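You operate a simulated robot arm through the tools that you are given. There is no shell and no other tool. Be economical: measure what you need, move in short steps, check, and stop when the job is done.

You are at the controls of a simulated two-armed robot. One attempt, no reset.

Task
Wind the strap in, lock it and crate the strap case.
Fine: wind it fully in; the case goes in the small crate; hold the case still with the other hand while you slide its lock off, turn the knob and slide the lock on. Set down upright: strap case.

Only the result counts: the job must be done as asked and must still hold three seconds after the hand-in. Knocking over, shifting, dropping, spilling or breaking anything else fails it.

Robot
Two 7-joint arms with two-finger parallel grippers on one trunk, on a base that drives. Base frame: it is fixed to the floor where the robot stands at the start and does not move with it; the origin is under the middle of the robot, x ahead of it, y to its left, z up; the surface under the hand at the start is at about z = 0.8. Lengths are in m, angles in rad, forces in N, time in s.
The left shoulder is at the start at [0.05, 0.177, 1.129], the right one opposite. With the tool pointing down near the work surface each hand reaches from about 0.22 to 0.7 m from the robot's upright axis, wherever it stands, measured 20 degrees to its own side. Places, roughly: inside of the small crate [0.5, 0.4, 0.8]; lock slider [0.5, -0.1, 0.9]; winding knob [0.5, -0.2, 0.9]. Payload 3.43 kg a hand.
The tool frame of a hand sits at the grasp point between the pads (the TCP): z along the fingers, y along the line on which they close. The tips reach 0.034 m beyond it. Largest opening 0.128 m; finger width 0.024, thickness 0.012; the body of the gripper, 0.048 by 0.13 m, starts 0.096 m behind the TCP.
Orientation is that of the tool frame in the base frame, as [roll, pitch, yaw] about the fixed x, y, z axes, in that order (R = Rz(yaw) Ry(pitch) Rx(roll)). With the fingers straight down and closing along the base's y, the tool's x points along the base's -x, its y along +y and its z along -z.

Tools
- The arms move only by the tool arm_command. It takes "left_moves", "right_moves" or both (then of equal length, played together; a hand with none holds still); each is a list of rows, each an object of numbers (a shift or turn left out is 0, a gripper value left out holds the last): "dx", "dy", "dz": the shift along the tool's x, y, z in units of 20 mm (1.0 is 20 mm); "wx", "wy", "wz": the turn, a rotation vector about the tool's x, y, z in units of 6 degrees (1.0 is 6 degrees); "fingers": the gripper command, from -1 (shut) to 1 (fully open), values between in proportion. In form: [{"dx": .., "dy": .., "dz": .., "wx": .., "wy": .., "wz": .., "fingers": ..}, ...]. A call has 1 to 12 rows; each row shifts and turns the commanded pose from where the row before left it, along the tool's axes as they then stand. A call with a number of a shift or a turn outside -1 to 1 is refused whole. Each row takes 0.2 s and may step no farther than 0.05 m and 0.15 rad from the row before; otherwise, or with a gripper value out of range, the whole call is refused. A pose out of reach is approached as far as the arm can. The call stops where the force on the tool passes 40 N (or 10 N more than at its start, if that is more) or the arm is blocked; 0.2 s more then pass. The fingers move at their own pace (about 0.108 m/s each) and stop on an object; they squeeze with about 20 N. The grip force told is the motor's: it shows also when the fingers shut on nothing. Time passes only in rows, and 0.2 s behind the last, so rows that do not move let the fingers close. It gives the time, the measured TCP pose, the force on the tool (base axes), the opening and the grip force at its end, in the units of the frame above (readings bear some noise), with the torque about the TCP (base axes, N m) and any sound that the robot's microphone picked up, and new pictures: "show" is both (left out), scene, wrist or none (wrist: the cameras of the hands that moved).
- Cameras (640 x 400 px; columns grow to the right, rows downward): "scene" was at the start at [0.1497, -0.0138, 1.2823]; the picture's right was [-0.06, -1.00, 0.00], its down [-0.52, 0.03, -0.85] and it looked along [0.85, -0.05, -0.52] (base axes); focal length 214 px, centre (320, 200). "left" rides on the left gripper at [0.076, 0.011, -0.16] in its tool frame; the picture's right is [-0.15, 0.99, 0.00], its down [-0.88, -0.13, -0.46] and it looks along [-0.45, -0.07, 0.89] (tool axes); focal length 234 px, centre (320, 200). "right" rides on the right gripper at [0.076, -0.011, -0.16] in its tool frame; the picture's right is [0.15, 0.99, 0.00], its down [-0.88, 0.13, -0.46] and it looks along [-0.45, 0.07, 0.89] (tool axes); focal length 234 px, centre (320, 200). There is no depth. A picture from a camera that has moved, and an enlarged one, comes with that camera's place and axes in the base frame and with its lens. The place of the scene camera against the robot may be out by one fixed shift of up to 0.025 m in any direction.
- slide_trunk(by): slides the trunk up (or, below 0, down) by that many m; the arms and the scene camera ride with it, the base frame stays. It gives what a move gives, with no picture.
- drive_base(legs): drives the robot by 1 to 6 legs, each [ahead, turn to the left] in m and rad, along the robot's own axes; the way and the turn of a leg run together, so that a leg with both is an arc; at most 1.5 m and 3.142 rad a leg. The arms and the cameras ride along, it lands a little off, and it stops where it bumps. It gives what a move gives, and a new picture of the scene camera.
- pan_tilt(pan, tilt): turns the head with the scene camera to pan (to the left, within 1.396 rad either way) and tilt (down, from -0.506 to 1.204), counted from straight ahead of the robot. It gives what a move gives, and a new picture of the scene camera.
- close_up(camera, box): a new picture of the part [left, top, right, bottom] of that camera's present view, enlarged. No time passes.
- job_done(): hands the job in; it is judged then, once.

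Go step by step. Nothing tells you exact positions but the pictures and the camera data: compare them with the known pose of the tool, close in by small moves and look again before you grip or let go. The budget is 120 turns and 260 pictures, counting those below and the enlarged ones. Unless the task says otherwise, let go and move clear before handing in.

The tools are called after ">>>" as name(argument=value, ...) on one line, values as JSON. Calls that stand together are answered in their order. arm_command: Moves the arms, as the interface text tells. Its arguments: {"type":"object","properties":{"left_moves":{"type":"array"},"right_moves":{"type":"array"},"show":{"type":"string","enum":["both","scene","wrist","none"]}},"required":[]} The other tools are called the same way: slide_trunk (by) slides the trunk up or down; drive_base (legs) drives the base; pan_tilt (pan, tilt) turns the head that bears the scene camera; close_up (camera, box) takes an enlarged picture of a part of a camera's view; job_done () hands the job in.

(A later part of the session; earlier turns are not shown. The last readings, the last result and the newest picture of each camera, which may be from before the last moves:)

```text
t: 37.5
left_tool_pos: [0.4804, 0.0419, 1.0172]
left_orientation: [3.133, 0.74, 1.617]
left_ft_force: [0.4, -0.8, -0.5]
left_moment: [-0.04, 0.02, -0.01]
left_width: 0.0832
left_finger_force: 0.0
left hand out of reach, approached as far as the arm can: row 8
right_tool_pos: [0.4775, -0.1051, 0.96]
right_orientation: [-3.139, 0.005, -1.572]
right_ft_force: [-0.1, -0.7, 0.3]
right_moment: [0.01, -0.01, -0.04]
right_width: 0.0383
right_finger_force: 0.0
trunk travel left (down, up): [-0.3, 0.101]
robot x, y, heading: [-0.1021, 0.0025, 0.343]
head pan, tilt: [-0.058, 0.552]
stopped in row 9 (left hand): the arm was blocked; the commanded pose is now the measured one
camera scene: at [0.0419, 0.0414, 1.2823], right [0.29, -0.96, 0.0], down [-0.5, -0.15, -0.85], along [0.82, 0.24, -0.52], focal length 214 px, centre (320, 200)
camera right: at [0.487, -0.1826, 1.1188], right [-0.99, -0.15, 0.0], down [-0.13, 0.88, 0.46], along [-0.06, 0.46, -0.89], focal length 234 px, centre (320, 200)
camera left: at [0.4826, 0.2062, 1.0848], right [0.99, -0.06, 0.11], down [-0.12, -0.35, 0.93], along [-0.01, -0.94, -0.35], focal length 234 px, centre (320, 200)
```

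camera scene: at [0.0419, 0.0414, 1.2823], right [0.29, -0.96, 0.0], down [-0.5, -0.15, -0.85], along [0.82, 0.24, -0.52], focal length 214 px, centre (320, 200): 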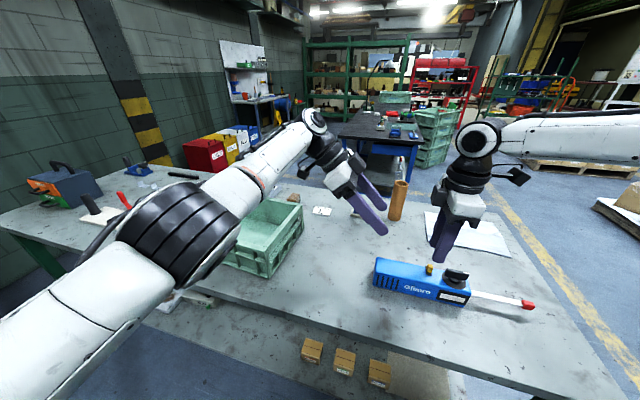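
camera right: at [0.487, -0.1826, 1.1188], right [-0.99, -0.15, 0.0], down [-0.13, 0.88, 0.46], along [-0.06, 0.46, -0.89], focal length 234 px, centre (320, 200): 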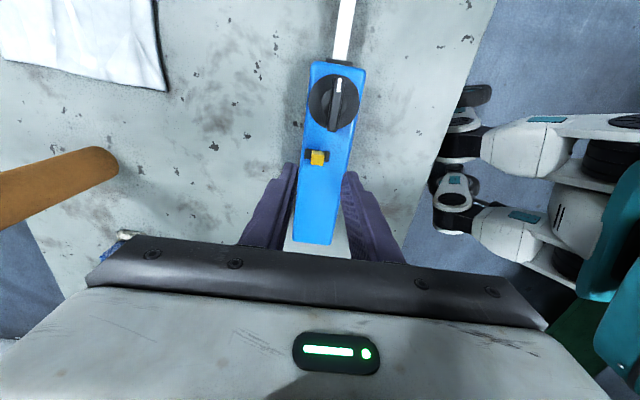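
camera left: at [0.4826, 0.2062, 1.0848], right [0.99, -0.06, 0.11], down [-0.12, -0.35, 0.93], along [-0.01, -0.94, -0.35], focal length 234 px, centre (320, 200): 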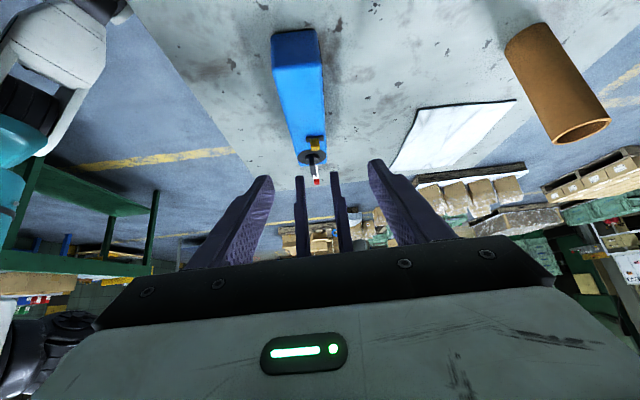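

The right hand reaches the slider now, but the left is at its limit. A compromise heading (~0.24) should suit both.

>>> arm_command(left_moves=[{"dx": 0.6, "dz": -0.6}, {"dx": 0.6, "dz": -0.6}, {"dx": 0.6, "dz": -0.6}], show="none")

>>> drive_base(legs=[[0.0, -0.11]])

```text
t: 38.3
left_tool_pos: [0.4764, 0.0899, 1.0194]
left_orientation: [3.13, 0.738, 1.609]
left_ft_force: [0.2, -0.3, 0.0]
left_moment: [0.01, -0.02, 0.01]
left_width: 0.0833
left_finger_force: 0.1
right_tool_pos: [0.4772, -0.107, 0.96]
right_orientation: [-3.14, 0.006, -1.571]
right_ft_force: [-0.1, -0.3, -0.3]
right_moment: [0.04, 0.05, -0.04]
right_width: 0.0384
right_finger_force: 0.0
trunk travel left (down, up): [-0.3, 0.101]
robot x, y, heading: [-0.1003, 0.0013, 0.344]
head pan, tilt: [-0.058, 0.552]
```

```text
t: 39.3
left_tool_pos: [0.4835, 0.0249, 1.019]
left_orientation: [3.13, 0.737, 1.497]
left_ft_force: [0.0, 0.5, 0.1]
left_moment: [0.03, -0.02, 0.03]
left_width: 0.0833
left_finger_force: 0.1
right_tool_pos: [0.4621, -0.1689, 0.9601]
right_orientation: [-3.139, 0.006, -1.682]
right_ft_force: [-0.7, 0.0, -0.3]
right_moment: [0.03, 0.0, 0.03]
right_width: 0.0384
right_finger_force: 0.1
trunk travel left (down, up): [-0.3, 0.101]
robot x, y, heading: [-0.0968, 0.0014, 0.241]
head pan, tilt: [-0.058, 0.552]
camera scene: at [0.0462, 0.0233, 1.2824], right [0.18, -0.98, 0.0], down [-0.52, -0.09, -0.85], along [0.84, 0.15, -0.52], focal length 214 px, centre (320, 200)
```

scene: 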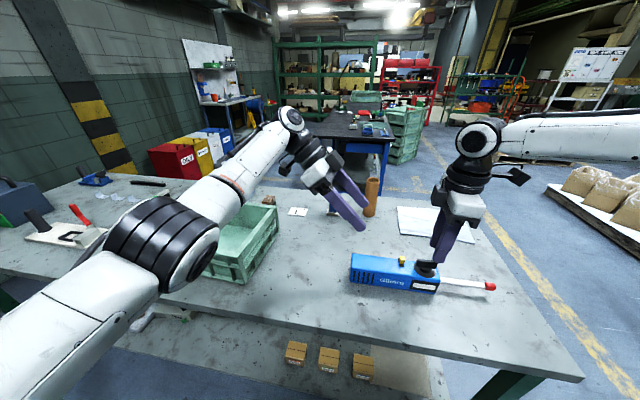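

>>> arm_command(left_moves=[{"wz": -0.52, "wx": -0.47}, {"dx": -0.43, "dy": -0.33, "dz": 0.39}, {"dx": -0.43, "dy": -0.33, "dz": 0.39}, {}, {"dx": 0.67, "dz": 0.743}, {"dx": 0.67, "dz": 0.743}, {"dx": 0.67, "dz": 0.743}, {"dx": 0.67, "dz": 0.743}, {}], right_moves=[{"wz": -0.53}, {"wz": -0.53}, {}, {"dx": -0.8, "dy": -0.19}, {"dx": -0.8, "dy": -0.19}, {"dx": -0.8, "dy": -0.19}, {"dx": -0.8, "dy": -0.19}, {}, {}], show="both")

```text
t: 41.3
left_tool_pos: [0.4713, 0.0008, 0.9394]
left_orientation: [3.128, 0.739, 1.573]
left_ft_force: [0.4, -0.5, 0.9]
left_moment: [-0.01, 0.0, 0.0]
left_width: 0.0831
left_finger_force: 0.1
right_tool_pos: [0.4769, -0.1045, 0.959]
right_orientation: [-3.137, 0.004, -1.57]
right_ft_force: [0.0, -0.8, -0.2]
right_moment: [-0.01, 0.0, -0.03]
right_width: 0.0385
right_finger_force: 0.0
trunk travel left (down, up): [-0.3, 0.101]
robot x, y, heading: [-0.1033, 0.0001, 0.238]
head pan, tilt: [-0.058, 0.552]
camera scene: at [0.0463, 0.024, 1.2823], right [0.18, -0.98, 0.0], down [-0.52, -0.09, -0.85], along [0.84, 0.15, -0.52], focal length 214 px, centre (320, 200)
camera right: at [0.4868, -0.1817, 1.1188], right [-0.99, -0.15, 0.0], down [-0.13, 0.88, 0.46], along [-0.06, 0.46, -0.89], focal length 234 px, centre (320, 200)
camera left: at [0.4798, 0.1649, 1.0072], right [0.99, -0.1, 0.11], down [-0.14, -0.34, 0.93], along [-0.06, -0.93, -0.35], focal length 234 px, centre (320, 200)
```

scene: 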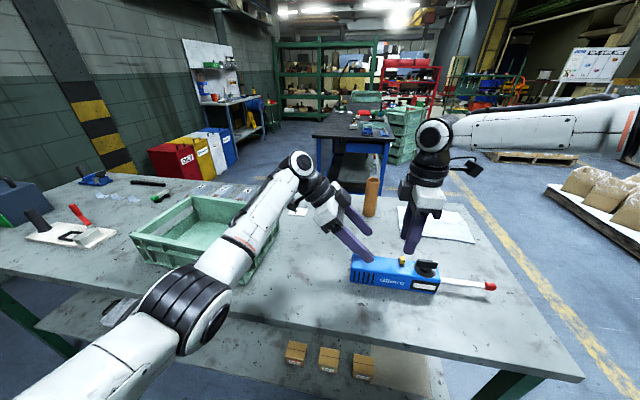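
right: 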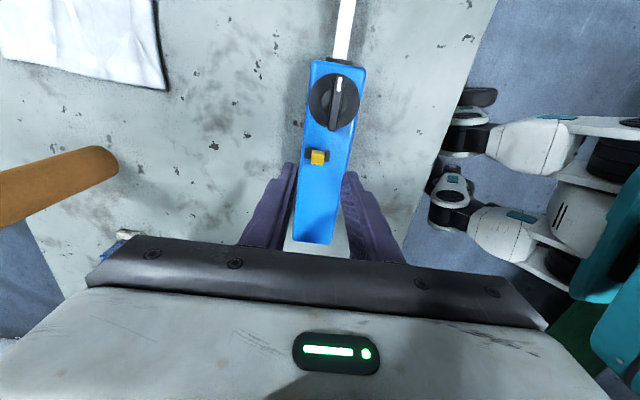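
left: 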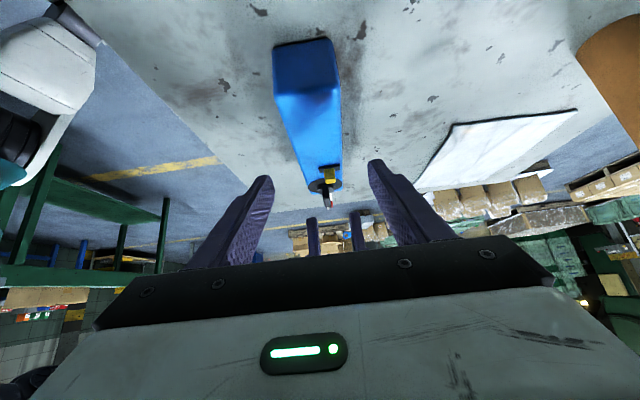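

>>> arm_command(left_moves=[{"dx": 0.67, "dz": 0.743}, {"dx": 0.67, "dz": 0.743}, {"dx": 0.67, "dz": 0.743}, {"dx": 0.67, "dz": 0.743}, {"dx": 0.2, "dz": 0.22}, {}], show="both")

```text
t: 42.7
left_tool_pos: [0.4716, -0.0007, 0.8537]
left_orientation: [3.128, 0.74, 1.573]
left_ft_force: [0.7, -0.4, 0.0]
left_moment: [-0.03, 0.01, 0.01]
left_width: 0.0833
left_finger_force: 0.0
right_tool_pos: [0.4771, -0.1041, 0.9602]
right_orientation: [-3.137, 0.005, -1.572]
right_ft_force: [-0.6, 0.0, -0.5]
right_moment: [-0.03, -0.04, 0.02]
right_width: 0.0382
right_finger_force: 0.1
trunk travel left (down, up): [-0.3, 0.101]
robot x, y, heading: [-0.0996, 0.003, 0.235]
head pan, tilt: [-0.058, 0.552]
camera scene: at [0.0463, 0.024, 1.2823], right [0.18, -0.98, 0.0], down [-0.52, -0.09, -0.85], along [0.84, 0.15, -0.52], focal length 214 px, centre (320, 200)
camera left: at [0.4808, 0.1638, 0.921], right [0.99, -0.1, 0.11], down [-0.14, -0.34, 0.93], along [-0.06, -0.93, -0.35], focal length 234 px, centre (320, 200)
```

scene: 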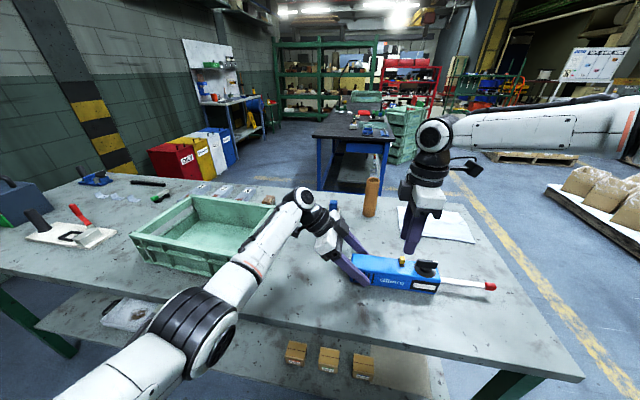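
left: 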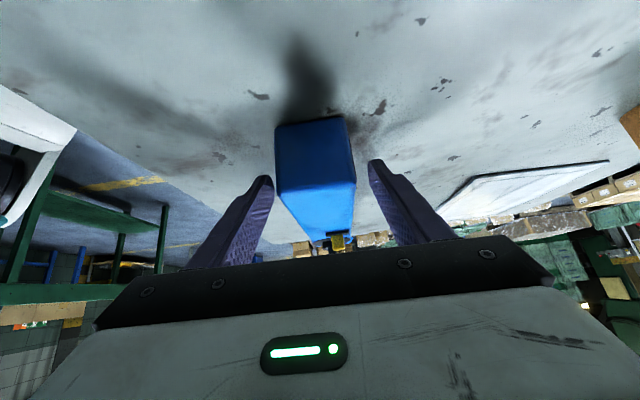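

>>> arm_command(left_moves=[{"dx": 0.2, "dz": 0.22, "fingers": -1}, {}, {}, {}, {}, {}], right_moves=[{}, {}, {"dx": 0.15, "dz": 1}, {"dz": 0.9}, {"dz": 0.6}, {}], show="both")

>>> close_up(camera="right", box=[240, 60, 400, 260])

>>> close_up(camera="scene", box=[340, 220, 500, 310])

```text
t: 44.1
left_tool_pos: [0.4713, -0.0009, 0.849]
left_orientation: [3.125, 0.74, 1.568]
left_ft_force: [3.0, -0.4, 16.0]
left_moment: [-0.04, 0.4, -0.31]
left_width: 0.0562
left_finger_force: 19.9
right_tool_pos: [0.4749, -0.1079, 0.911]
right_orientation: [-3.137, 0.006, -1.571]
right_ft_force: [0.6, -0.3, 0.4]
right_moment: [0.0, 0.0, 0.02]
right_width: 0.0386
right_finger_force: 0.1
trunk travel left (down, up): [-0.3, 0.101]
robot x, y, heading: [-0.0993, -0.0001, 0.236]
head pan, tilt: [-0.058, 0.552]
camera scene: at [0.0452, 0.024, 1.2825], right [0.18, -0.98, 0.0], down [-0.51, -0.09, -0.85], along [0.84, 0.15, -0.52], focal length 214 px, centre (320, 200)
camera right: at [0.4859, -0.1843, 1.0697], right [-0.99, -0.15, 0.0], down [-0.13, 0.88, 0.46], along [-0.06, 0.46, -0.89], focal length 234 px, centre (320, 200)
camera left: at [0.4804, 0.1633, 0.9168], right [0.99, -0.1, 0.11], down [-0.14, -0.34, 0.93], along [-0.05, -0.93, -0.35], focal length 234 px, centre (320, 200)
```

scene: 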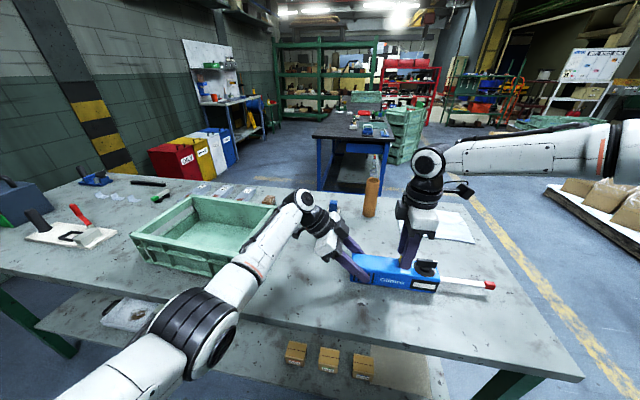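
right: 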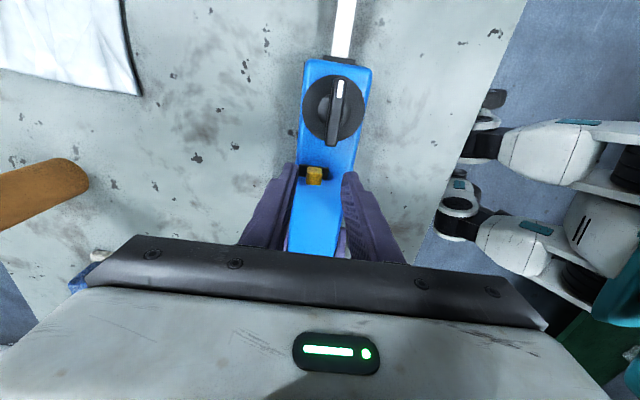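
left: 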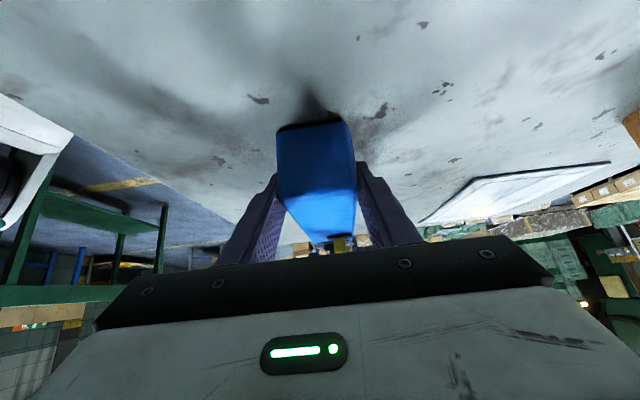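

```text
2.00 times, centred on (320, 160) of right
camera zoom: at [0.4859, -0.1843, 1.0697], right [-0.99, -0.15, 0.0], down [-0.13, 0.88, 0.46], along [-0.06, 0.46, -0.89], focal length 468 px, centre (320, 280)
```

zoom: 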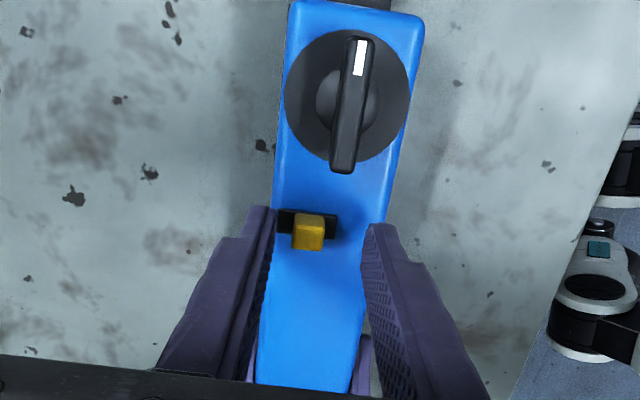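

```text
4.00 times, centred on (420, 265) of scene
camera zoom: at [0.0452, 0.024, 1.2825], right [0.18, -0.98, 0.0], down [-0.51, -0.09, -0.85], along [0.84, 0.15, -0.52], focal length 858 px, centre (-80, -60)
```

zoom: 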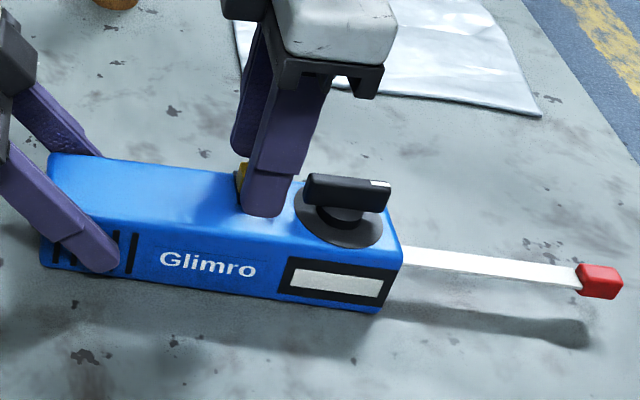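

>>> arm_command(right_moves=[{"dy": -0.33}, {"dz": 0.4}, {"dz": 0.4}, {}], show="none")

>>> close_up(camera="right", box=[240, 60, 400, 260])

>>> close_up(camera="scene", box=[380, 230, 460, 290])

```text
t: 45.1
left_tool_pos: [0.4723, -0.0002, 0.848]
left_orientation: [3.128, 0.741, 1.571]
left_ft_force: [6.3, -2.7, 16.3]
left_moment: [-0.08, 0.24, 0.02]
left_width: 0.0561
left_finger_force: 19.8
right_tool_pos: [0.4837, -0.1086, 0.8942]
right_orientation: [-3.137, 0.008, -1.571]
right_ft_force: [-0.7, 0.6, 0.0]
right_moment: [-0.02, -0.01, 0.0]
right_width: 0.0383
right_finger_force: 0.0
trunk travel left (down, up): [-0.3, 0.101]
robot x, y, heading: [-0.1008, -0.0044, 0.236]
head pan, tilt: [-0.058, 0.552]
```

```text
2.00 times, centred on (320, 160) of right
camera zoom: at [0.4929, -0.185, 1.0535], right [-0.99, -0.15, -0.01], down [-0.13, 0.88, 0.46], along [-0.06, 0.46, -0.89], focal length 468 px, centre (320, 280)
```

zoom: 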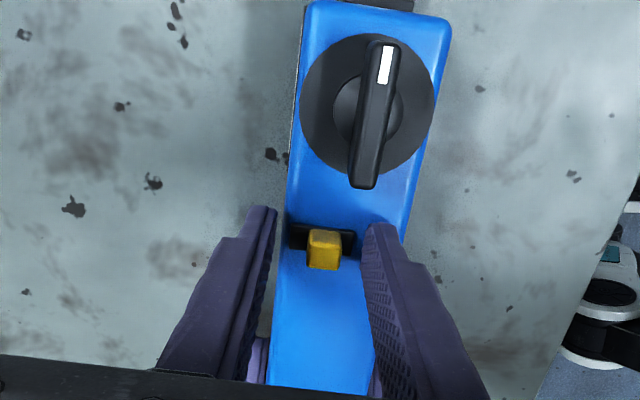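

```text
6.67 times, centred on (420, 260) of scene
camera zoom: at [0.0454, 0.0238, 1.2825], right [0.18, -0.98, 0.0], down [-0.51, -0.09, -0.85], along [0.84, 0.15, -0.52], focal length 1430 px, centre (-347, -200)
```

zoom: 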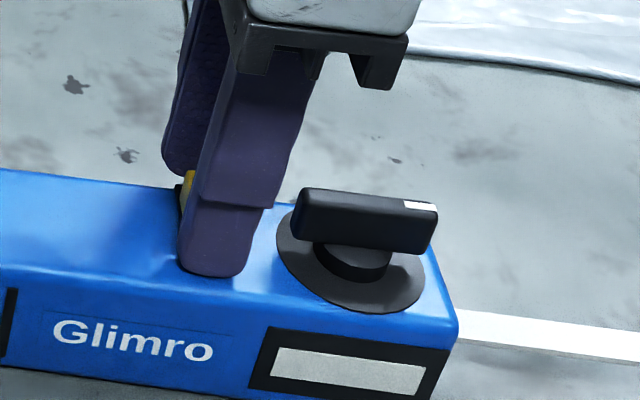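

Slider is centred between the fingers; closing gently on it.

>>> arm_command(right_moves=[{"fingers": -0.7}, {"fingers": -1}, {}, {}], show="none")

>>> close_up(camera="right", box=[240, 60, 400, 260])

```text
t: 46.1
left_tool_pos: [0.4711, -0.0001, 0.8488]
left_orientation: [3.128, 0.741, 1.572]
left_ft_force: [6.4, -3.4, 15.4]
left_moment: [-0.14, 0.15, 0.2]
left_width: 0.0562
left_finger_force: 20.0
right_tool_pos: [0.483, -0.1084, 0.8952]
right_orientation: [-3.14, 0.007, -1.571]
right_ft_force: [-0.8, 0.8, 0.5]
right_moment: [0.03, 0.1, 0.06]
right_width: 0.0268
right_finger_force: 20.3
trunk travel left (down, up): [-0.3, 0.101]
robot x, y, heading: [-0.1009, 0.0023, 0.24]
head pan, tilt: [-0.058, 0.552]
```

```text
2.00 times, centred on (320, 160) of right
camera zoom: at [0.4929, -0.1849, 1.0534], right [-0.99, -0.15, -0.01], down [-0.13, 0.88, 0.46], along [-0.06, 0.46, -0.89], focal length 468 px, centre (320, 280)
```

zoom: 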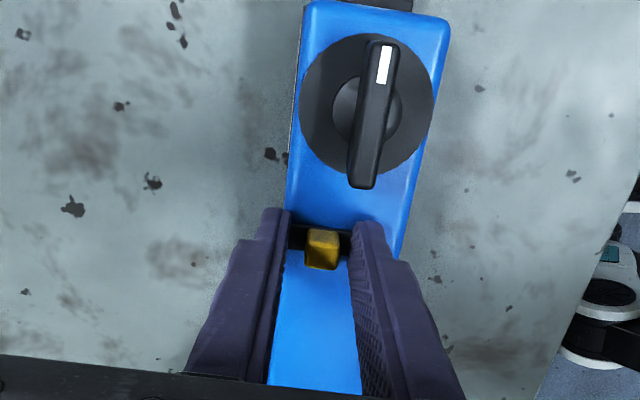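

The tips grip the base plate (0.027). I'll open, rise 7 mm and grip only the yellow tab.

>>> arm_command(right_moves=[{"fingers": -0.45}, {}, {"dz": -0.35}, {"fingers": -1}, {}, {}, {}], show="none")

>>> close_up(camera="right", box=[240, 60, 400, 260])

```text
t: 47.7
left_tool_pos: [0.4711, -0.0009, 0.8487]
left_orientation: [3.127, 0.741, 1.571]
left_ft_force: [7.2, -1.9, 13.2]
left_moment: [-0.05, 0.4, 0.23]
left_width: 0.0558
left_finger_force: 19.9
right_tool_pos: [0.4818, -0.1086, 0.9001]
right_orientation: [-3.138, 0.006, -1.57]
right_ft_force: [-4.4, 0.8, -0.5]
right_moment: [-0.02, 0.16, 0.09]
right_width: 0.0128
right_finger_force: 20.7
trunk travel left (down, up): [-0.3, 0.101]
robot x, y, heading: [-0.0975, -0.0015, 0.238]
head pan, tilt: [-0.058, 0.552]
```

```text
2.00 times, centred on (320, 160) of right
camera zoom: at [0.493, -0.1845, 1.0601], right [-0.99, -0.15, 0.0], down [-0.13, 0.88, 0.46], along [-0.06, 0.46, -0.89], focal length 468 px, centre (320, 280)
```

zoom: 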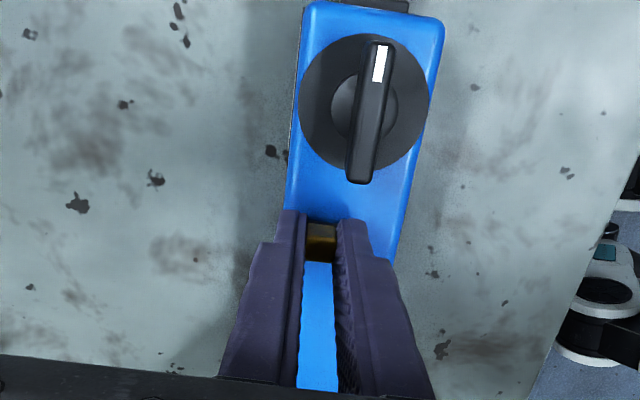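

Now gripping the tab (12.8 mm). I'll try sliding it toward −x (the slot's direction, to the far side) in small steps.

>>> arm_command(right_moves=[{"dy": 0.2}, {"dy": 0.2}, {"dy": 0.2}], show="none")

>>> close_up(camera="right", box=[240, 60, 400, 260])

```text
t: 48.5
left_tool_pos: [0.4713, -0.0002, 0.8485]
left_orientation: [3.131, 0.74, 1.571]
left_ft_force: [0.4, 0.4, 14.1]
left_moment: [0.06, 0.39, -0.11]
left_width: 0.056
left_finger_force: 19.7
right_tool_pos: [0.4703, -0.1094, 0.9017]
right_orientation: [-3.138, 0.004, -1.57]
right_ft_force: [0.1, -2.7, -0.8]
right_moment: [-0.02, -0.01, 0.06]
right_width: 0.013
right_finger_force: 20.3
trunk travel left (down, up): [-0.3, 0.101]
robot x, y, heading: [-0.0981, -0.0033, 0.237]
head pan, tilt: [-0.058, 0.552]
```

```text
2.00 times, centred on (320, 160) of right
camera zoom: at [0.4806, -0.1846, 1.0603], right [-0.99, -0.15, 0.0], down [-0.13, 0.88, 0.46], along [-0.06, 0.45, -0.89], focal length 468 px, centre (320, 280)
```

zoom: 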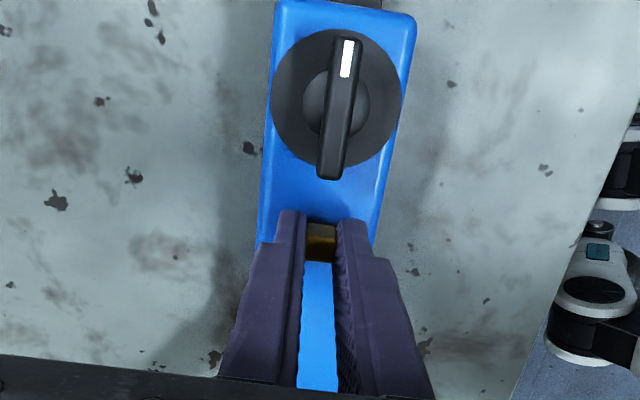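

It slides with the case staying put. Continue to the end stop.

>>> arm_command(right_moves=[{"dy": 0.15}, {"dy": 0.15}, {"dy": 0.15}], show="none")

>>> close_up(camera="right", box=[240, 60, 400, 260])

```text
t: 49.3
left_tool_pos: [0.4718, -0.0003, 0.8485]
left_orientation: [3.129, 0.74, 1.573]
left_ft_force: [-1.8, 2.3, 13.8]
left_moment: [-0.02, 0.5, -0.06]
left_width: 0.0555
left_finger_force: 20.0
right_tool_pos: [0.4621, -0.1082, 0.9008]
right_orientation: [3.141, 0.005, -1.572]
right_ft_force: [-1.3, -2.7, -4.0]
right_moment: [-0.28, -0.03, 0.1]
right_width: 0.0127
right_finger_force: 20.1
trunk travel left (down, up): [-0.3, 0.101]
robot x, y, heading: [-0.0975, -0.0015, 0.236]
head pan, tilt: [-0.058, 0.552]
```

```text
2.00 times, centred on (320, 160) of right
camera zoom: at [0.4722, -0.1846, 1.0603], right [-0.99, -0.15, 0.0], down [-0.13, 0.88, 0.46], along [-0.06, 0.45, -0.89], focal length 468 px, centre (320, 280)
```

zoom: 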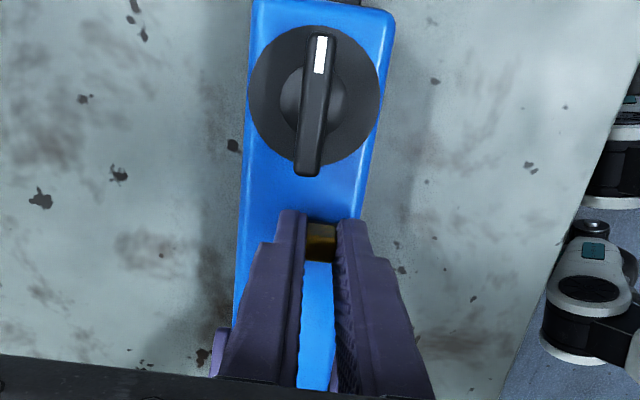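

>>> arm_command(right_moves=[{"dy": 0.12}, {"dy": 0.12}], show="none")

>>> close_up(camera="scene", box=[340, 220, 500, 310])

>>> close_up(camera="right", box=[240, 60, 400, 260])

```text
t: 49.9
left_tool_pos: [0.4711, -0.0006, 0.8485]
left_orientation: [3.129, 0.74, 1.569]
left_ft_force: [-6.8, 3.9, 14.0]
left_moment: [-0.04, 0.32, -0.67]
left_width: 0.0562
left_finger_force: 19.8
right_tool_pos: [0.4593, -0.1081, 0.9019]
right_orientation: [-3.138, 0.007, -1.57]
right_ft_force: [6.6, -3.5, -3.6]
right_moment: [-0.39, -0.22, 0.0]
right_width: 0.0125
right_finger_force: 19.9
trunk travel left (down, up): [-0.3, 0.101]
robot x, y, heading: [-0.0985, 0.0033, 0.237]
head pan, tilt: [-0.058, 0.552]
```

```text
4.00 times, centred on (420, 265) of scene
camera zoom: at [0.0457, 0.0239, 1.2824], right [0.18, -0.98, 0.0], down [-0.51, -0.09, -0.85], along [0.84, 0.15, -0.52], focal length 858 px, centre (-80, -60)
```

zoom: 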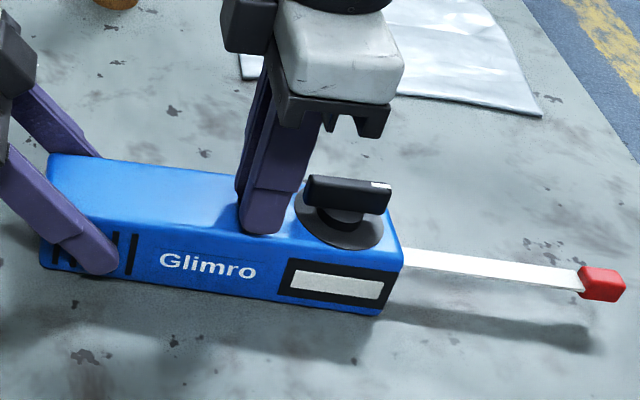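

```text
2.00 times, centred on (320, 160) of right
camera zoom: at [0.468, -0.1848, 1.0604], right [-0.99, -0.15, -0.01], down [-0.13, 0.88, 0.46], along [-0.06, 0.46, -0.89], focal length 468 px, centre (320, 280)
```

zoom: 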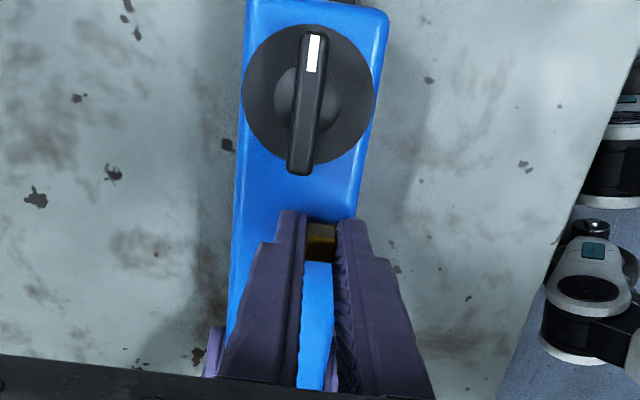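

End stop felt (~7 N, symmetric about the case's centre line). A little more press, then release, rise and look.

>>> arm_command(right_moves=[{"dy": 0.12}, {}, {"fingers": -0.5}, {}, {"dz": -1}, {"dz": -1}, {"dz": -1}, {"dx": 0.9}, {"dx": 0.9}, {"dx": 0.9, "dy": -0.4}], show="both")

>>> close_up(camera="right", box=[240, 80, 400, 280])

>>> close_up(camera="scene", box=[340, 220, 500, 310])

```text
t: 52.1
left_tool_pos: [0.472, -0.0003, 0.8475]
left_orientation: [3.133, 0.739, 1.572]
left_ft_force: [0.2, -0.3, 0.5]
left_moment: [0.02, 0.03, 0.04]
left_width: 0.0561
left_finger_force: 20.3
right_tool_pos: [0.4635, -0.1617, 0.961]
right_orientation: [-3.138, 0.006, -1.57]
right_ft_force: [0.4, -0.6, 1.0]
right_moment: [0.02, 0.01, 0.03]
right_width: 0.0321
right_finger_force: 0.1
trunk travel left (down, up): [-0.3, 0.101]
robot x, y, heading: [-0.0985, -0.0005, 0.242]
head pan, tilt: [-0.058, 0.552]
camera scene: at [0.0465, 0.0239, 1.2822], right [0.18, -0.98, 0.0], down [-0.52, -0.09, -0.85], along [0.84, 0.15, -0.52], focal length 214 px, centre (320, 200)
camera right: at [0.4738, -0.2388, 1.1201], right [-0.99, -0.15, 0.0], down [-0.13, 0.88, 0.46], along [-0.06, 0.46, -0.89], focal length 234 px, centre (320, 200)
```

scene: 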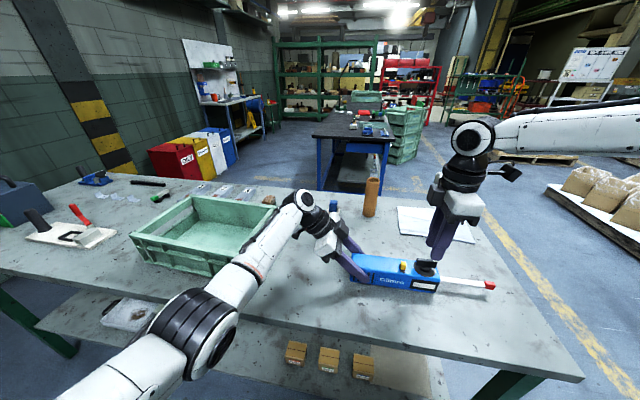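
right: 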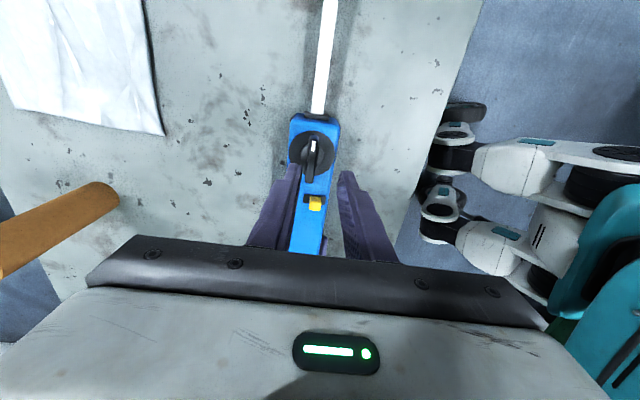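

```text
2.00 times, centred on (320, 180) of right
camera zoom: at [0.4738, -0.2388, 1.1201], right [-0.99, -0.15, 0.0], down [-0.13, 0.88, 0.46], along [-0.06, 0.46, -0.89], focal length 468 px, centre (320, 240)
```

zoom: 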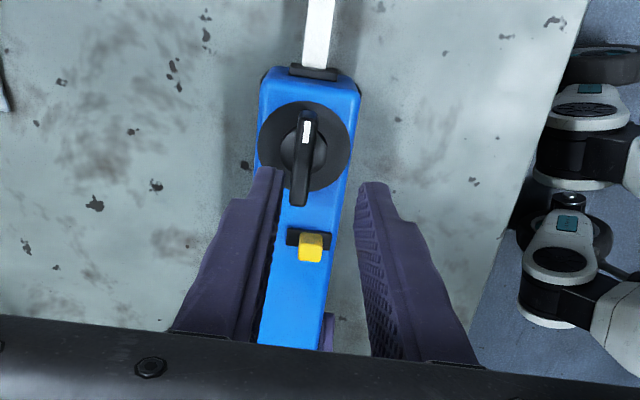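

```text
4.00 times, centred on (420, 265) of scene
camera zoom: at [0.0465, 0.0239, 1.2822], right [0.18, -0.98, 0.0], down [-0.52, -0.09, -0.85], along [0.84, 0.15, -0.52], focal length 858 px, centre (-80, -60)
```

zoom: 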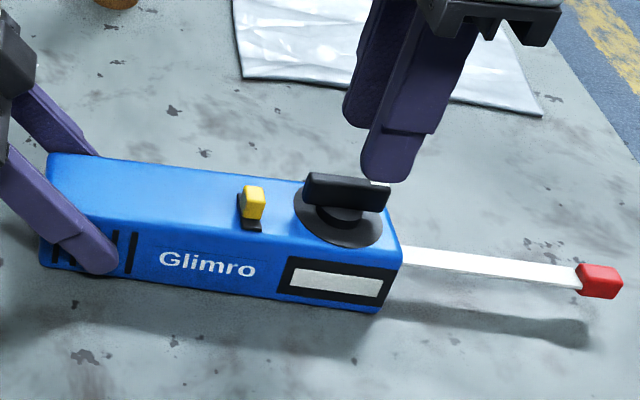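

Lock is at the other end now. The knob's bar is at ≈(0.472, −0.163), top z≈0.885. I descend onto it and grip.

>>> arm_command(right_moves=[{"dx": 0.1, "dy": -0.43, "fingers": -0.45}, {"dz": 1}, {"dz": 1}, {"dz": 0.9}, {}], show="none")

>>> close_up(camera="right", box=[240, 80, 400, 280])

>>> close_up(camera="scene", box=[380, 230, 480, 300])

```text
t: 53.3
left_tool_pos: [0.4721, -0.0005, 0.8465]
left_orientation: [3.132, 0.739, 1.574]
left_ft_force: [-0.3, -0.3, -0.2]
left_moment: [0.35, -0.05, 0.0]
left_width: 0.056
left_finger_force: 19.4
right_tool_pos: [0.472, -0.1635, 0.9024]
right_orientation: [-3.137, 0.007, -1.571]
right_ft_force: [-0.6, -0.6, 0.4]
right_moment: [-0.02, -0.02, 0.01]
right_width: 0.0351
right_finger_force: 0.2
trunk travel left (down, up): [-0.3, 0.101]
robot x, y, heading: [-0.0988, -0.0023, 0.238]
head pan, tilt: [-0.058, 0.552]
```

```text
2.00 times, centred on (320, 180) of right
camera zoom: at [0.4825, -0.2393, 1.062], right [-0.99, -0.15, 0.0], down [-0.13, 0.88, 0.46], along [-0.06, 0.46, -0.89], focal length 468 px, centre (320, 240)
```

zoom: 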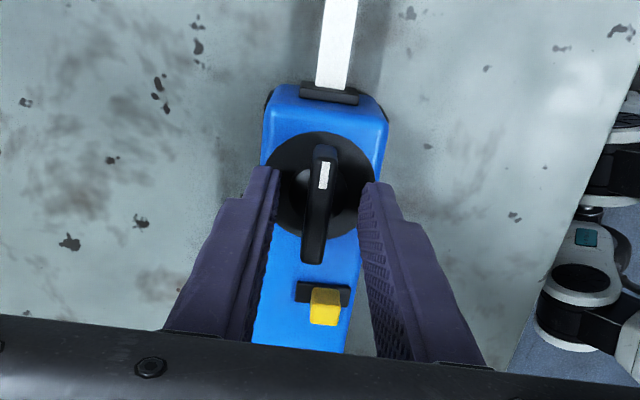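

```text
5.71 times, centred on (430, 265) of scene
camera zoom: at [0.0467, 0.024, 1.2822], right [0.18, -0.98, 0.0], down [-0.52, -0.09, -0.85], along [0.84, 0.15, -0.52], focal length 1226 px, centre (-309, -171)
```

zoom: 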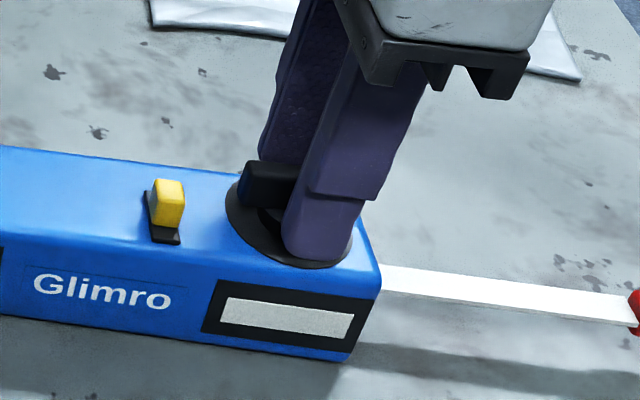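

Well centred on the knob axis (0.472, −0.162). Grip and try 30° clockwise, watching the strap.

>>> arm_command(right_moves=[{"dx": -0.05, "fingers": -1}, {}, {}, {"wz": 0.6}, {"wz": 0.6}, {"wz": 0.6}, {"wz": 0.6}, {"wz": 0.6}, {"wz": 0.6}, {"wz": 0.6}, {"wz": 0.6}], show="none")

>>> close_up(camera="scene", box=[340, 220, 500, 310])

>>> close_up(camera="right", box=[200, 0, 440, 260])

```text
t: 55.7
left_tool_pos: [0.4709, 0.0003, 0.848]
left_orientation: [3.13, 0.739, 1.572]
left_ft_force: [0.0, -0.6, -5.6]
left_moment: [0.49, 0.27, 0.08]
left_width: 0.056
left_finger_force: 20.0
right_tool_pos: [0.4719, -0.1618, 0.9037]
right_orientation: [-3.138, 0.008, -2.076]
right_ft_force: [5.3, 0.3, 21.7]
right_moment: [0.22, -0.29, -0.01]
right_width: 0.0094
right_finger_force: 19.8
trunk travel left (down, up): [-0.3, 0.101]
robot x, y, heading: [-0.0987, -0.0012, 0.239]
head pan, tilt: [-0.058, 0.552]
```

```text
4.00 times, centred on (420, 265) of scene
camera zoom: at [0.0456, 0.0246, 1.2824], right [0.18, -0.98, 0.0], down [-0.51, -0.09, -0.85], along [0.84, 0.15, -0.52], focal length 858 px, centre (-80, -60)
```

zoom: 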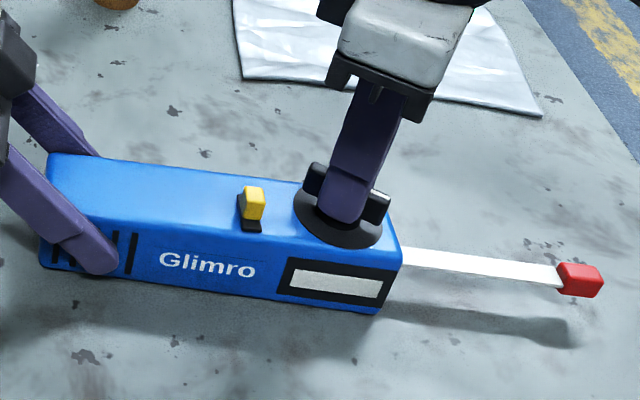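

```text
1.54 times, centred on (320, 130) of right
camera zoom: at [0.4438, -0.2346, 1.0631], right [-0.94, 0.35, 0.0], down [0.31, 0.83, 0.46], along [0.17, 0.43, -0.89], focal length 360 px, centre (320, 308)
```

zoom: 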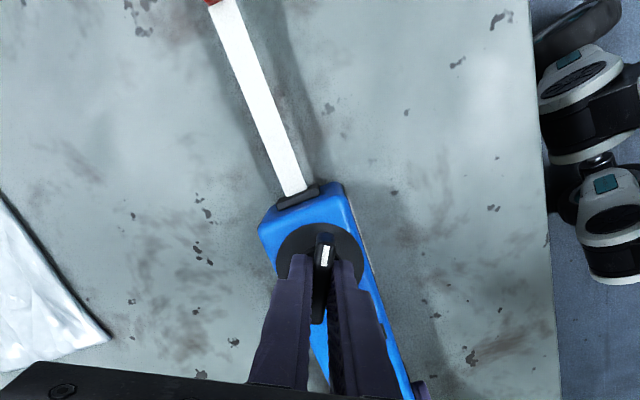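

Clockwise winds the strap in. I ease up slightly (vertical load) and continue turning.

>>> arm_command(right_moves=[{"dz": -0.08, "wz": 0.4}, {"wz": 0.8}, {"wz": 0.8}, {"wz": 0.8}, {"wz": 0.8}, {"wz": 0.8}, {"wz": 0.8}, {"wz": 0.8}, {"wz": 0.8}, {"wz": 0.8}, {"wz": 0.8}, {"wz": 0.8}], show="none")

>>> close_up(camera="scene", box=[340, 220, 500, 310])

```text
t: 58.3
left_tool_pos: [0.4715, -0.0008, 0.847]
left_orientation: [3.129, 0.741, 1.57]
left_ft_force: [-5.7, -2.5, -1.1]
left_moment: [0.28, 0.44, -0.94]
left_width: 0.0558
left_finger_force: 20.2
right_tool_pos: [0.4705, -0.1631, 0.9045]
right_orientation: [3.136, 0.004, -3.039]
right_ft_force: [5.3, 1.0, 8.8]
right_moment: [-0.02, -0.47, 0.0]
right_width: 0.0094
right_finger_force: 20.3
trunk travel left (down, up): [-0.3, 0.101]
robot x, y, heading: [-0.0985, -0.0023, 0.233]
head pan, tilt: [-0.058, 0.552]
```

```text
4.00 times, centred on (420, 265) of scene
camera zoom: at [0.0459, 0.0241, 1.2824], right [0.18, -0.98, 0.0], down [-0.52, -0.09, -0.85], along [0.84, 0.15, -0.52], focal length 858 px, centre (-80, -60)
```

zoom: 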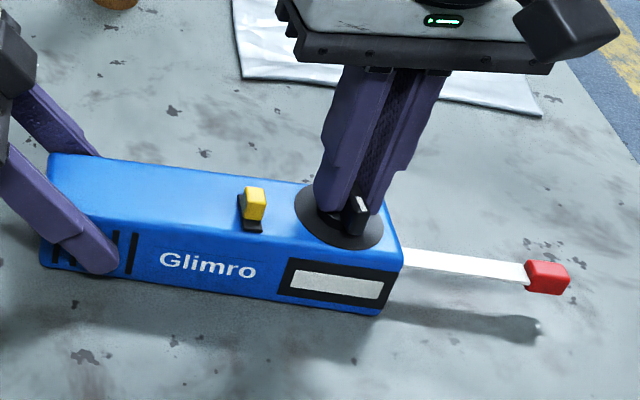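

>>> arm_command(right_moves=[{"wz": 0.8}, {"wz": 0.8}, {"wz": 0.8}, {"wz": 0.8}, {"wz": 0.8}, {"wz": 0.8}, {"wz": 0.8}, {"wz": 0.8}, {"wz": 0.8}, {"wz": 0.8}, {"wz": 0.8}, {"wz": 0.8}], show="none")

>>> close_up(camera="scene", box=[340, 220, 500, 310])

```text
t: 60.9
left_tool_pos: [0.4703, -0.0002, 0.8482]
left_orientation: [3.13, 0.739, 1.571]
left_ft_force: [-5.2, -1.3, 0.5]
left_moment: [-0.15, 0.26, -0.89]
left_width: 0.0559
left_finger_force: 20.1
right_tool_pos: [0.472, -0.1624, 0.904]
right_orientation: [3.136, -0.001, 2.239]
right_ft_force: [3.9, 1.5, 2.1]
right_moment: [-0.09, -0.26, 0.0]
right_width: 0.0093
right_finger_force: 19.8
trunk travel left (down, up): [-0.3, 0.101]
robot x, y, heading: [-0.1002, -0.0019, 0.237]
head pan, tilt: [-0.058, 0.552]
```

```text
4.00 times, centred on (420, 265) of scene
camera zoom: at [0.0461, 0.0241, 1.2823], right [0.18, -0.98, 0.0], down [-0.52, -0.09, -0.85], along [0.84, 0.15, -0.52], focal length 858 px, centre (-80, -60)
```

zoom: 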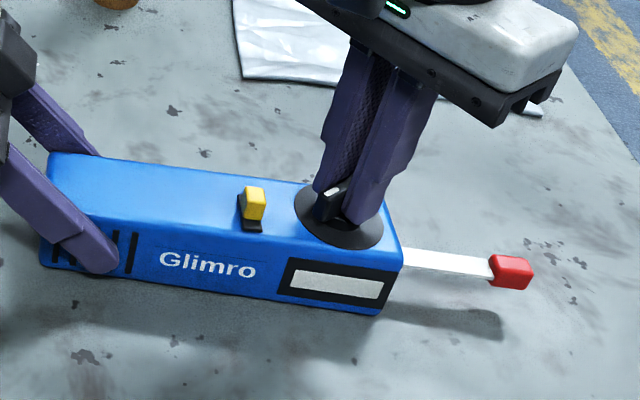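

>>> arm_command(right_moves=[{"wz": 0.8}, {"wz": 0.8}, {"wz": 0.8}, {"wz": 0.8}, {"wz": 0.8}, {"wz": 0.8}, {"wz": 0.8}, {"wz": 0.8}, {"wz": 0.8}, {"wz": 0.8}], show="none")

>>> close_up(camera="scene", box=[340, 220, 500, 310])

```text
t: 63.1
left_tool_pos: [0.472, 0.001, 0.8478]
left_orientation: [3.13, 0.741, 1.573]
left_ft_force: [-1.6, -2.9, -0.3]
left_moment: [-0.42, 0.37, -0.33]
left_width: 0.0556
left_finger_force: 20.0
right_tool_pos: [0.4721, -0.1617, 0.905]
right_orientation: [3.139, -0.004, 1.401]
right_ft_force: [1.6, 3.6, 0.7]
right_moment: [0.43, -0.23, -0.03]
right_width: 0.0096
right_finger_force: 19.8
trunk travel left (down, up): [-0.3, 0.101]
robot x, y, heading: [-0.1015, -0.0005, 0.237]
head pan, tilt: [-0.058, 0.552]
```

```text
4.00 times, centred on (420, 265) of scene
camera zoom: at [0.0464, 0.0241, 1.2823], right [0.18, -0.98, 0.0], down [-0.52, -0.09, -0.85], along [0.84, 0.15, -0.52], focal length 858 px, centre (-80, -60)
```

zoom: 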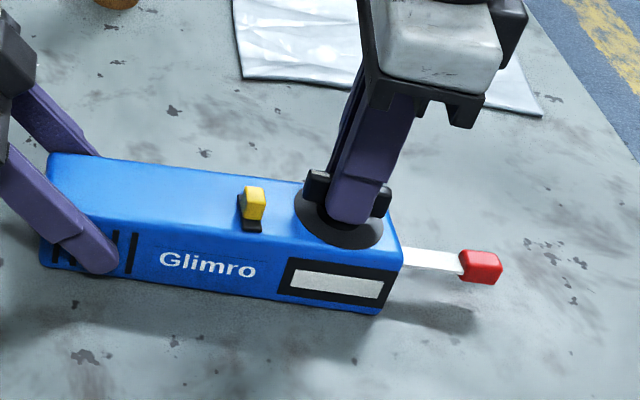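

>>> arm_command(right_moves=[{"wz": 0.8}, {"wz": 0.8}, {"wz": 0.8}, {"wz": 0.8}, {"wz": 0.8}, {"wz": 0.8}, {"wz": 0.8}, {"wz": 0.8}, {"wz": 0.8}, {"wz": 0.8}], show="none")

>>> close_up(camera="scene", box=[340, 220, 500, 310])

```text
t: 65.3
left_tool_pos: [0.4717, 0.0033, 0.8456]
left_orientation: [3.135, 0.734, 1.575]
left_ft_force: [0.6, 0.4, -0.2]
left_moment: [0.01, -0.02, -0.04]
left_width: 0.0
left_finger_force: 19.6
right_tool_pos: [0.4978, -0.2287, 0.9096]
right_orientation: [-3.134, -0.004, 0.568]
right_ft_force: [-0.6, -0.7, -4.5]
right_moment: [-0.2, -0.01, 0.01]
right_width: 0.0095
right_finger_force: 19.7
right hand out of reach, approached as far as the arm can: row 7, 8, 9, 10
trunk travel left (down, up): [-0.3, 0.101]
robot x, y, heading: [-0.0975, 0.0014, 0.234]
head pan, tilt: [-0.058, 0.552]
```

```text
4.00 times, centred on (420, 265) of scene
camera zoom: at [0.0468, 0.0238, 1.2822], right [0.18, -0.98, 0.0], down [-0.52, -0.09, -0.85], along [0.84, 0.15, -0.52], focal length 858 px, centre (-80, -60)
```

zoom: 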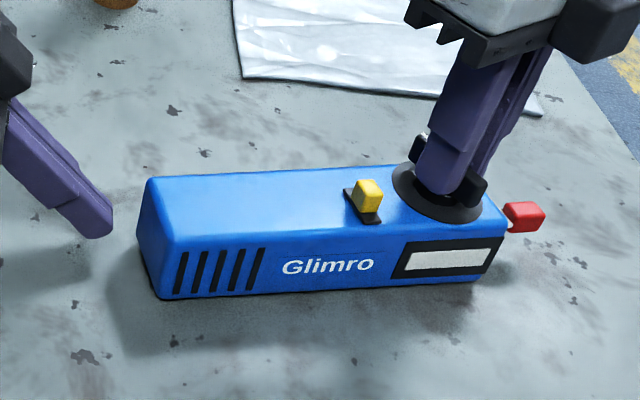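

The wrist reached its limit and dragged the case out of the left grip (it's still upright on the table). I lower gently and release the knob, then look again.

>>> arm_command(right_moves=[{"dz": 0.15}, {"dz": 0.1}, {}], show="none")

>>> close_up(camera="right", box=[160, 0, 480, 260])

```text
t: 66.1
left_tool_pos: [0.4724, -0.0005, 0.8475]
left_orientation: [3.129, 0.741, 1.574]
left_ft_force: [-0.9, -0.3, 0.7]
left_moment: [-0.02, 0.0, 0.0]
left_width: 0.0001
left_finger_force: 20.1
right_tool_pos: [0.4982, -0.2282, 0.9059]
right_orientation: [-3.131, -0.008, 0.569]
right_ft_force: [-0.3, -1.5, 0.4]
right_moment: [-0.36, 0.08, 0.06]
right_width: 0.0098
right_finger_force: 20.0
trunk travel left (down, up): [-0.3, 0.101]
robot x, y, heading: [-0.1007, -0.0012, 0.242]
head pan, tilt: [-0.058, 0.552]
```

```text
1.54 times, centred on (320, 130) of right
camera zoom: at [0.5554, -0.1794, 1.0657], right [0.66, -0.75, -0.01], down [-0.67, -0.59, 0.45], along [-0.34, -0.29, -0.89], focal length 360 px, centre (320, 308)
```

zoom: 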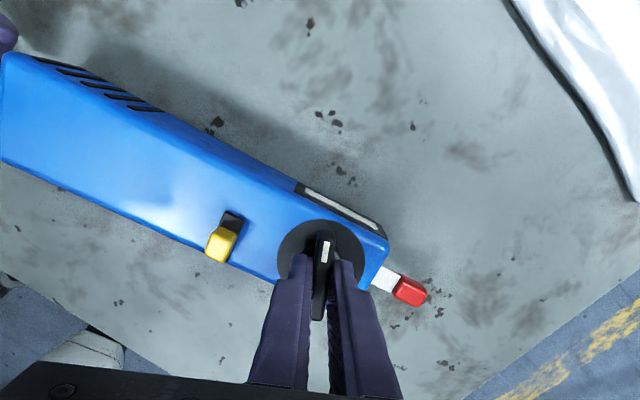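

>>> arm_command(right_moves=[{"fingers": -0.5}, {}, {"dz": -1}, {"dz": -1}, {"dz": -1}, {"dz": -1}, {"wz": -1}, {"wz": -1}, {"wz": -1}, {"wz": -1}, {"wz": -1}, {"wz": -1}], show="none")

>>> arm_command(right_moves=[{"wz": -1}, {"wz": -1}, {"wz": -1}, {"wz": -1}, {"wz": -1}, {"wz": -1}, {"wz": -1}, {"wz": -1}, {"wz": -1}, {"wz": -1}, {"wz": -1}, {"wz": -1}], left_moves=[{"fingers": 0.3}, {"dx": -0.67, "dz": -0.743}, {"dx": -0.67, "dz": -0.743}, {"dx": -0.67, "dz": -0.743}, {"dx": -0.67, "dz": -0.743}, {"dx": -0.67, "dz": -0.743}, {}, {}, {}, {}, {}, {}], show="both")

```text
t: 68.7
left_tool_pos: [0.4713, -0.0001, 0.8473]
left_orientation: [3.128, 0.74, 1.571]
left_ft_force: [-0.5, 0.1, -0.2]
left_moment: [0.0, 0.04, 0.02]
left_width: 0.0
left_finger_force: 19.4
right_tool_pos: [0.4976, -0.2278, 0.9852]
right_orientation: [3.14, -0.006, 1.195]
right_ft_force: [0.1, 0.1, 0.0]
right_moment: [0.0, 0.02, -0.03]
right_width: 0.032
right_finger_force: 0.0
trunk travel left (down, up): [-0.3, 0.101]
robot x, y, heading: [-0.0987, -0.0014, 0.235]
head pan, tilt: [-0.058, 0.552]
```

```text
t: 71.3
left_tool_pos: [0.4692, 0.0001, 0.9482]
left_orientation: [3.13, 0.742, 1.571]
left_ft_force: [-0.4, -0.8, 0.1]
left_moment: [0.0, 0.0, 0.02]
left_width: 0.0832
left_finger_force: 0.0
right_tool_pos: [0.4969, -0.226, 0.9849]
right_orientation: [3.136, -0.001, 2.451]
right_ft_force: [0.4, 0.4, -0.3]
right_moment: [0.0, 0.0, 0.02]
right_width: 0.032
right_finger_force: 0.0
trunk travel left (down, up): [-0.3, 0.101]
robot x, y, heading: [-0.1011, -0.0017, 0.237]
head pan, tilt: [-0.058, 0.552]
camera scene: at [0.0463, 0.024, 1.2823], right [0.18, -0.98, 0.0], down [-0.52, -0.09, -0.85], along [0.84, 0.15, -0.52], focal length 214 px, centre (320, 200)
camera right: at [0.4307, -0.1878, 1.1447], right [0.52, 0.86, 0.01], down [0.76, -0.46, 0.46], along [0.39, -0.23, -0.89], focal length 234 px, centre (320, 200)
camera left: at [0.4792, 0.1642, 1.0155], right [0.99, -0.1, 0.11], down [-0.14, -0.34, 0.93], along [-0.06, -0.93, -0.35], focal length 234 px, centre (320, 200)
```

scene: 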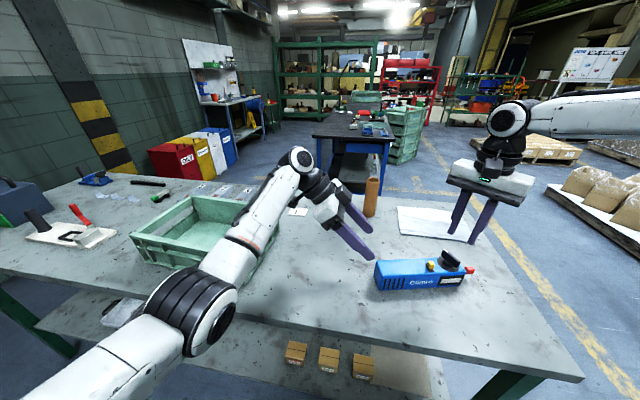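
right: 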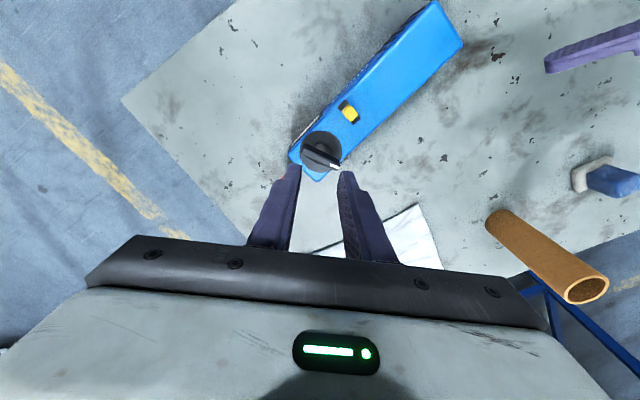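
left: 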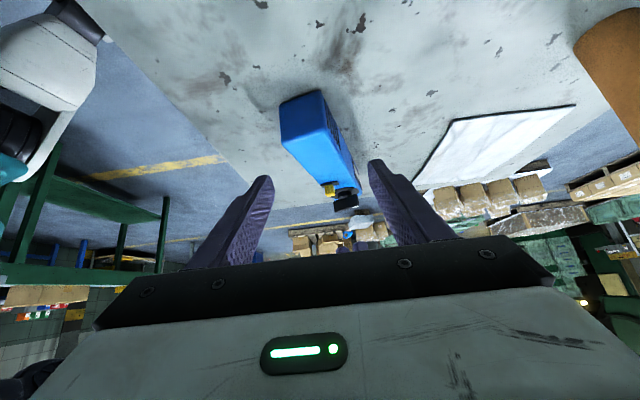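

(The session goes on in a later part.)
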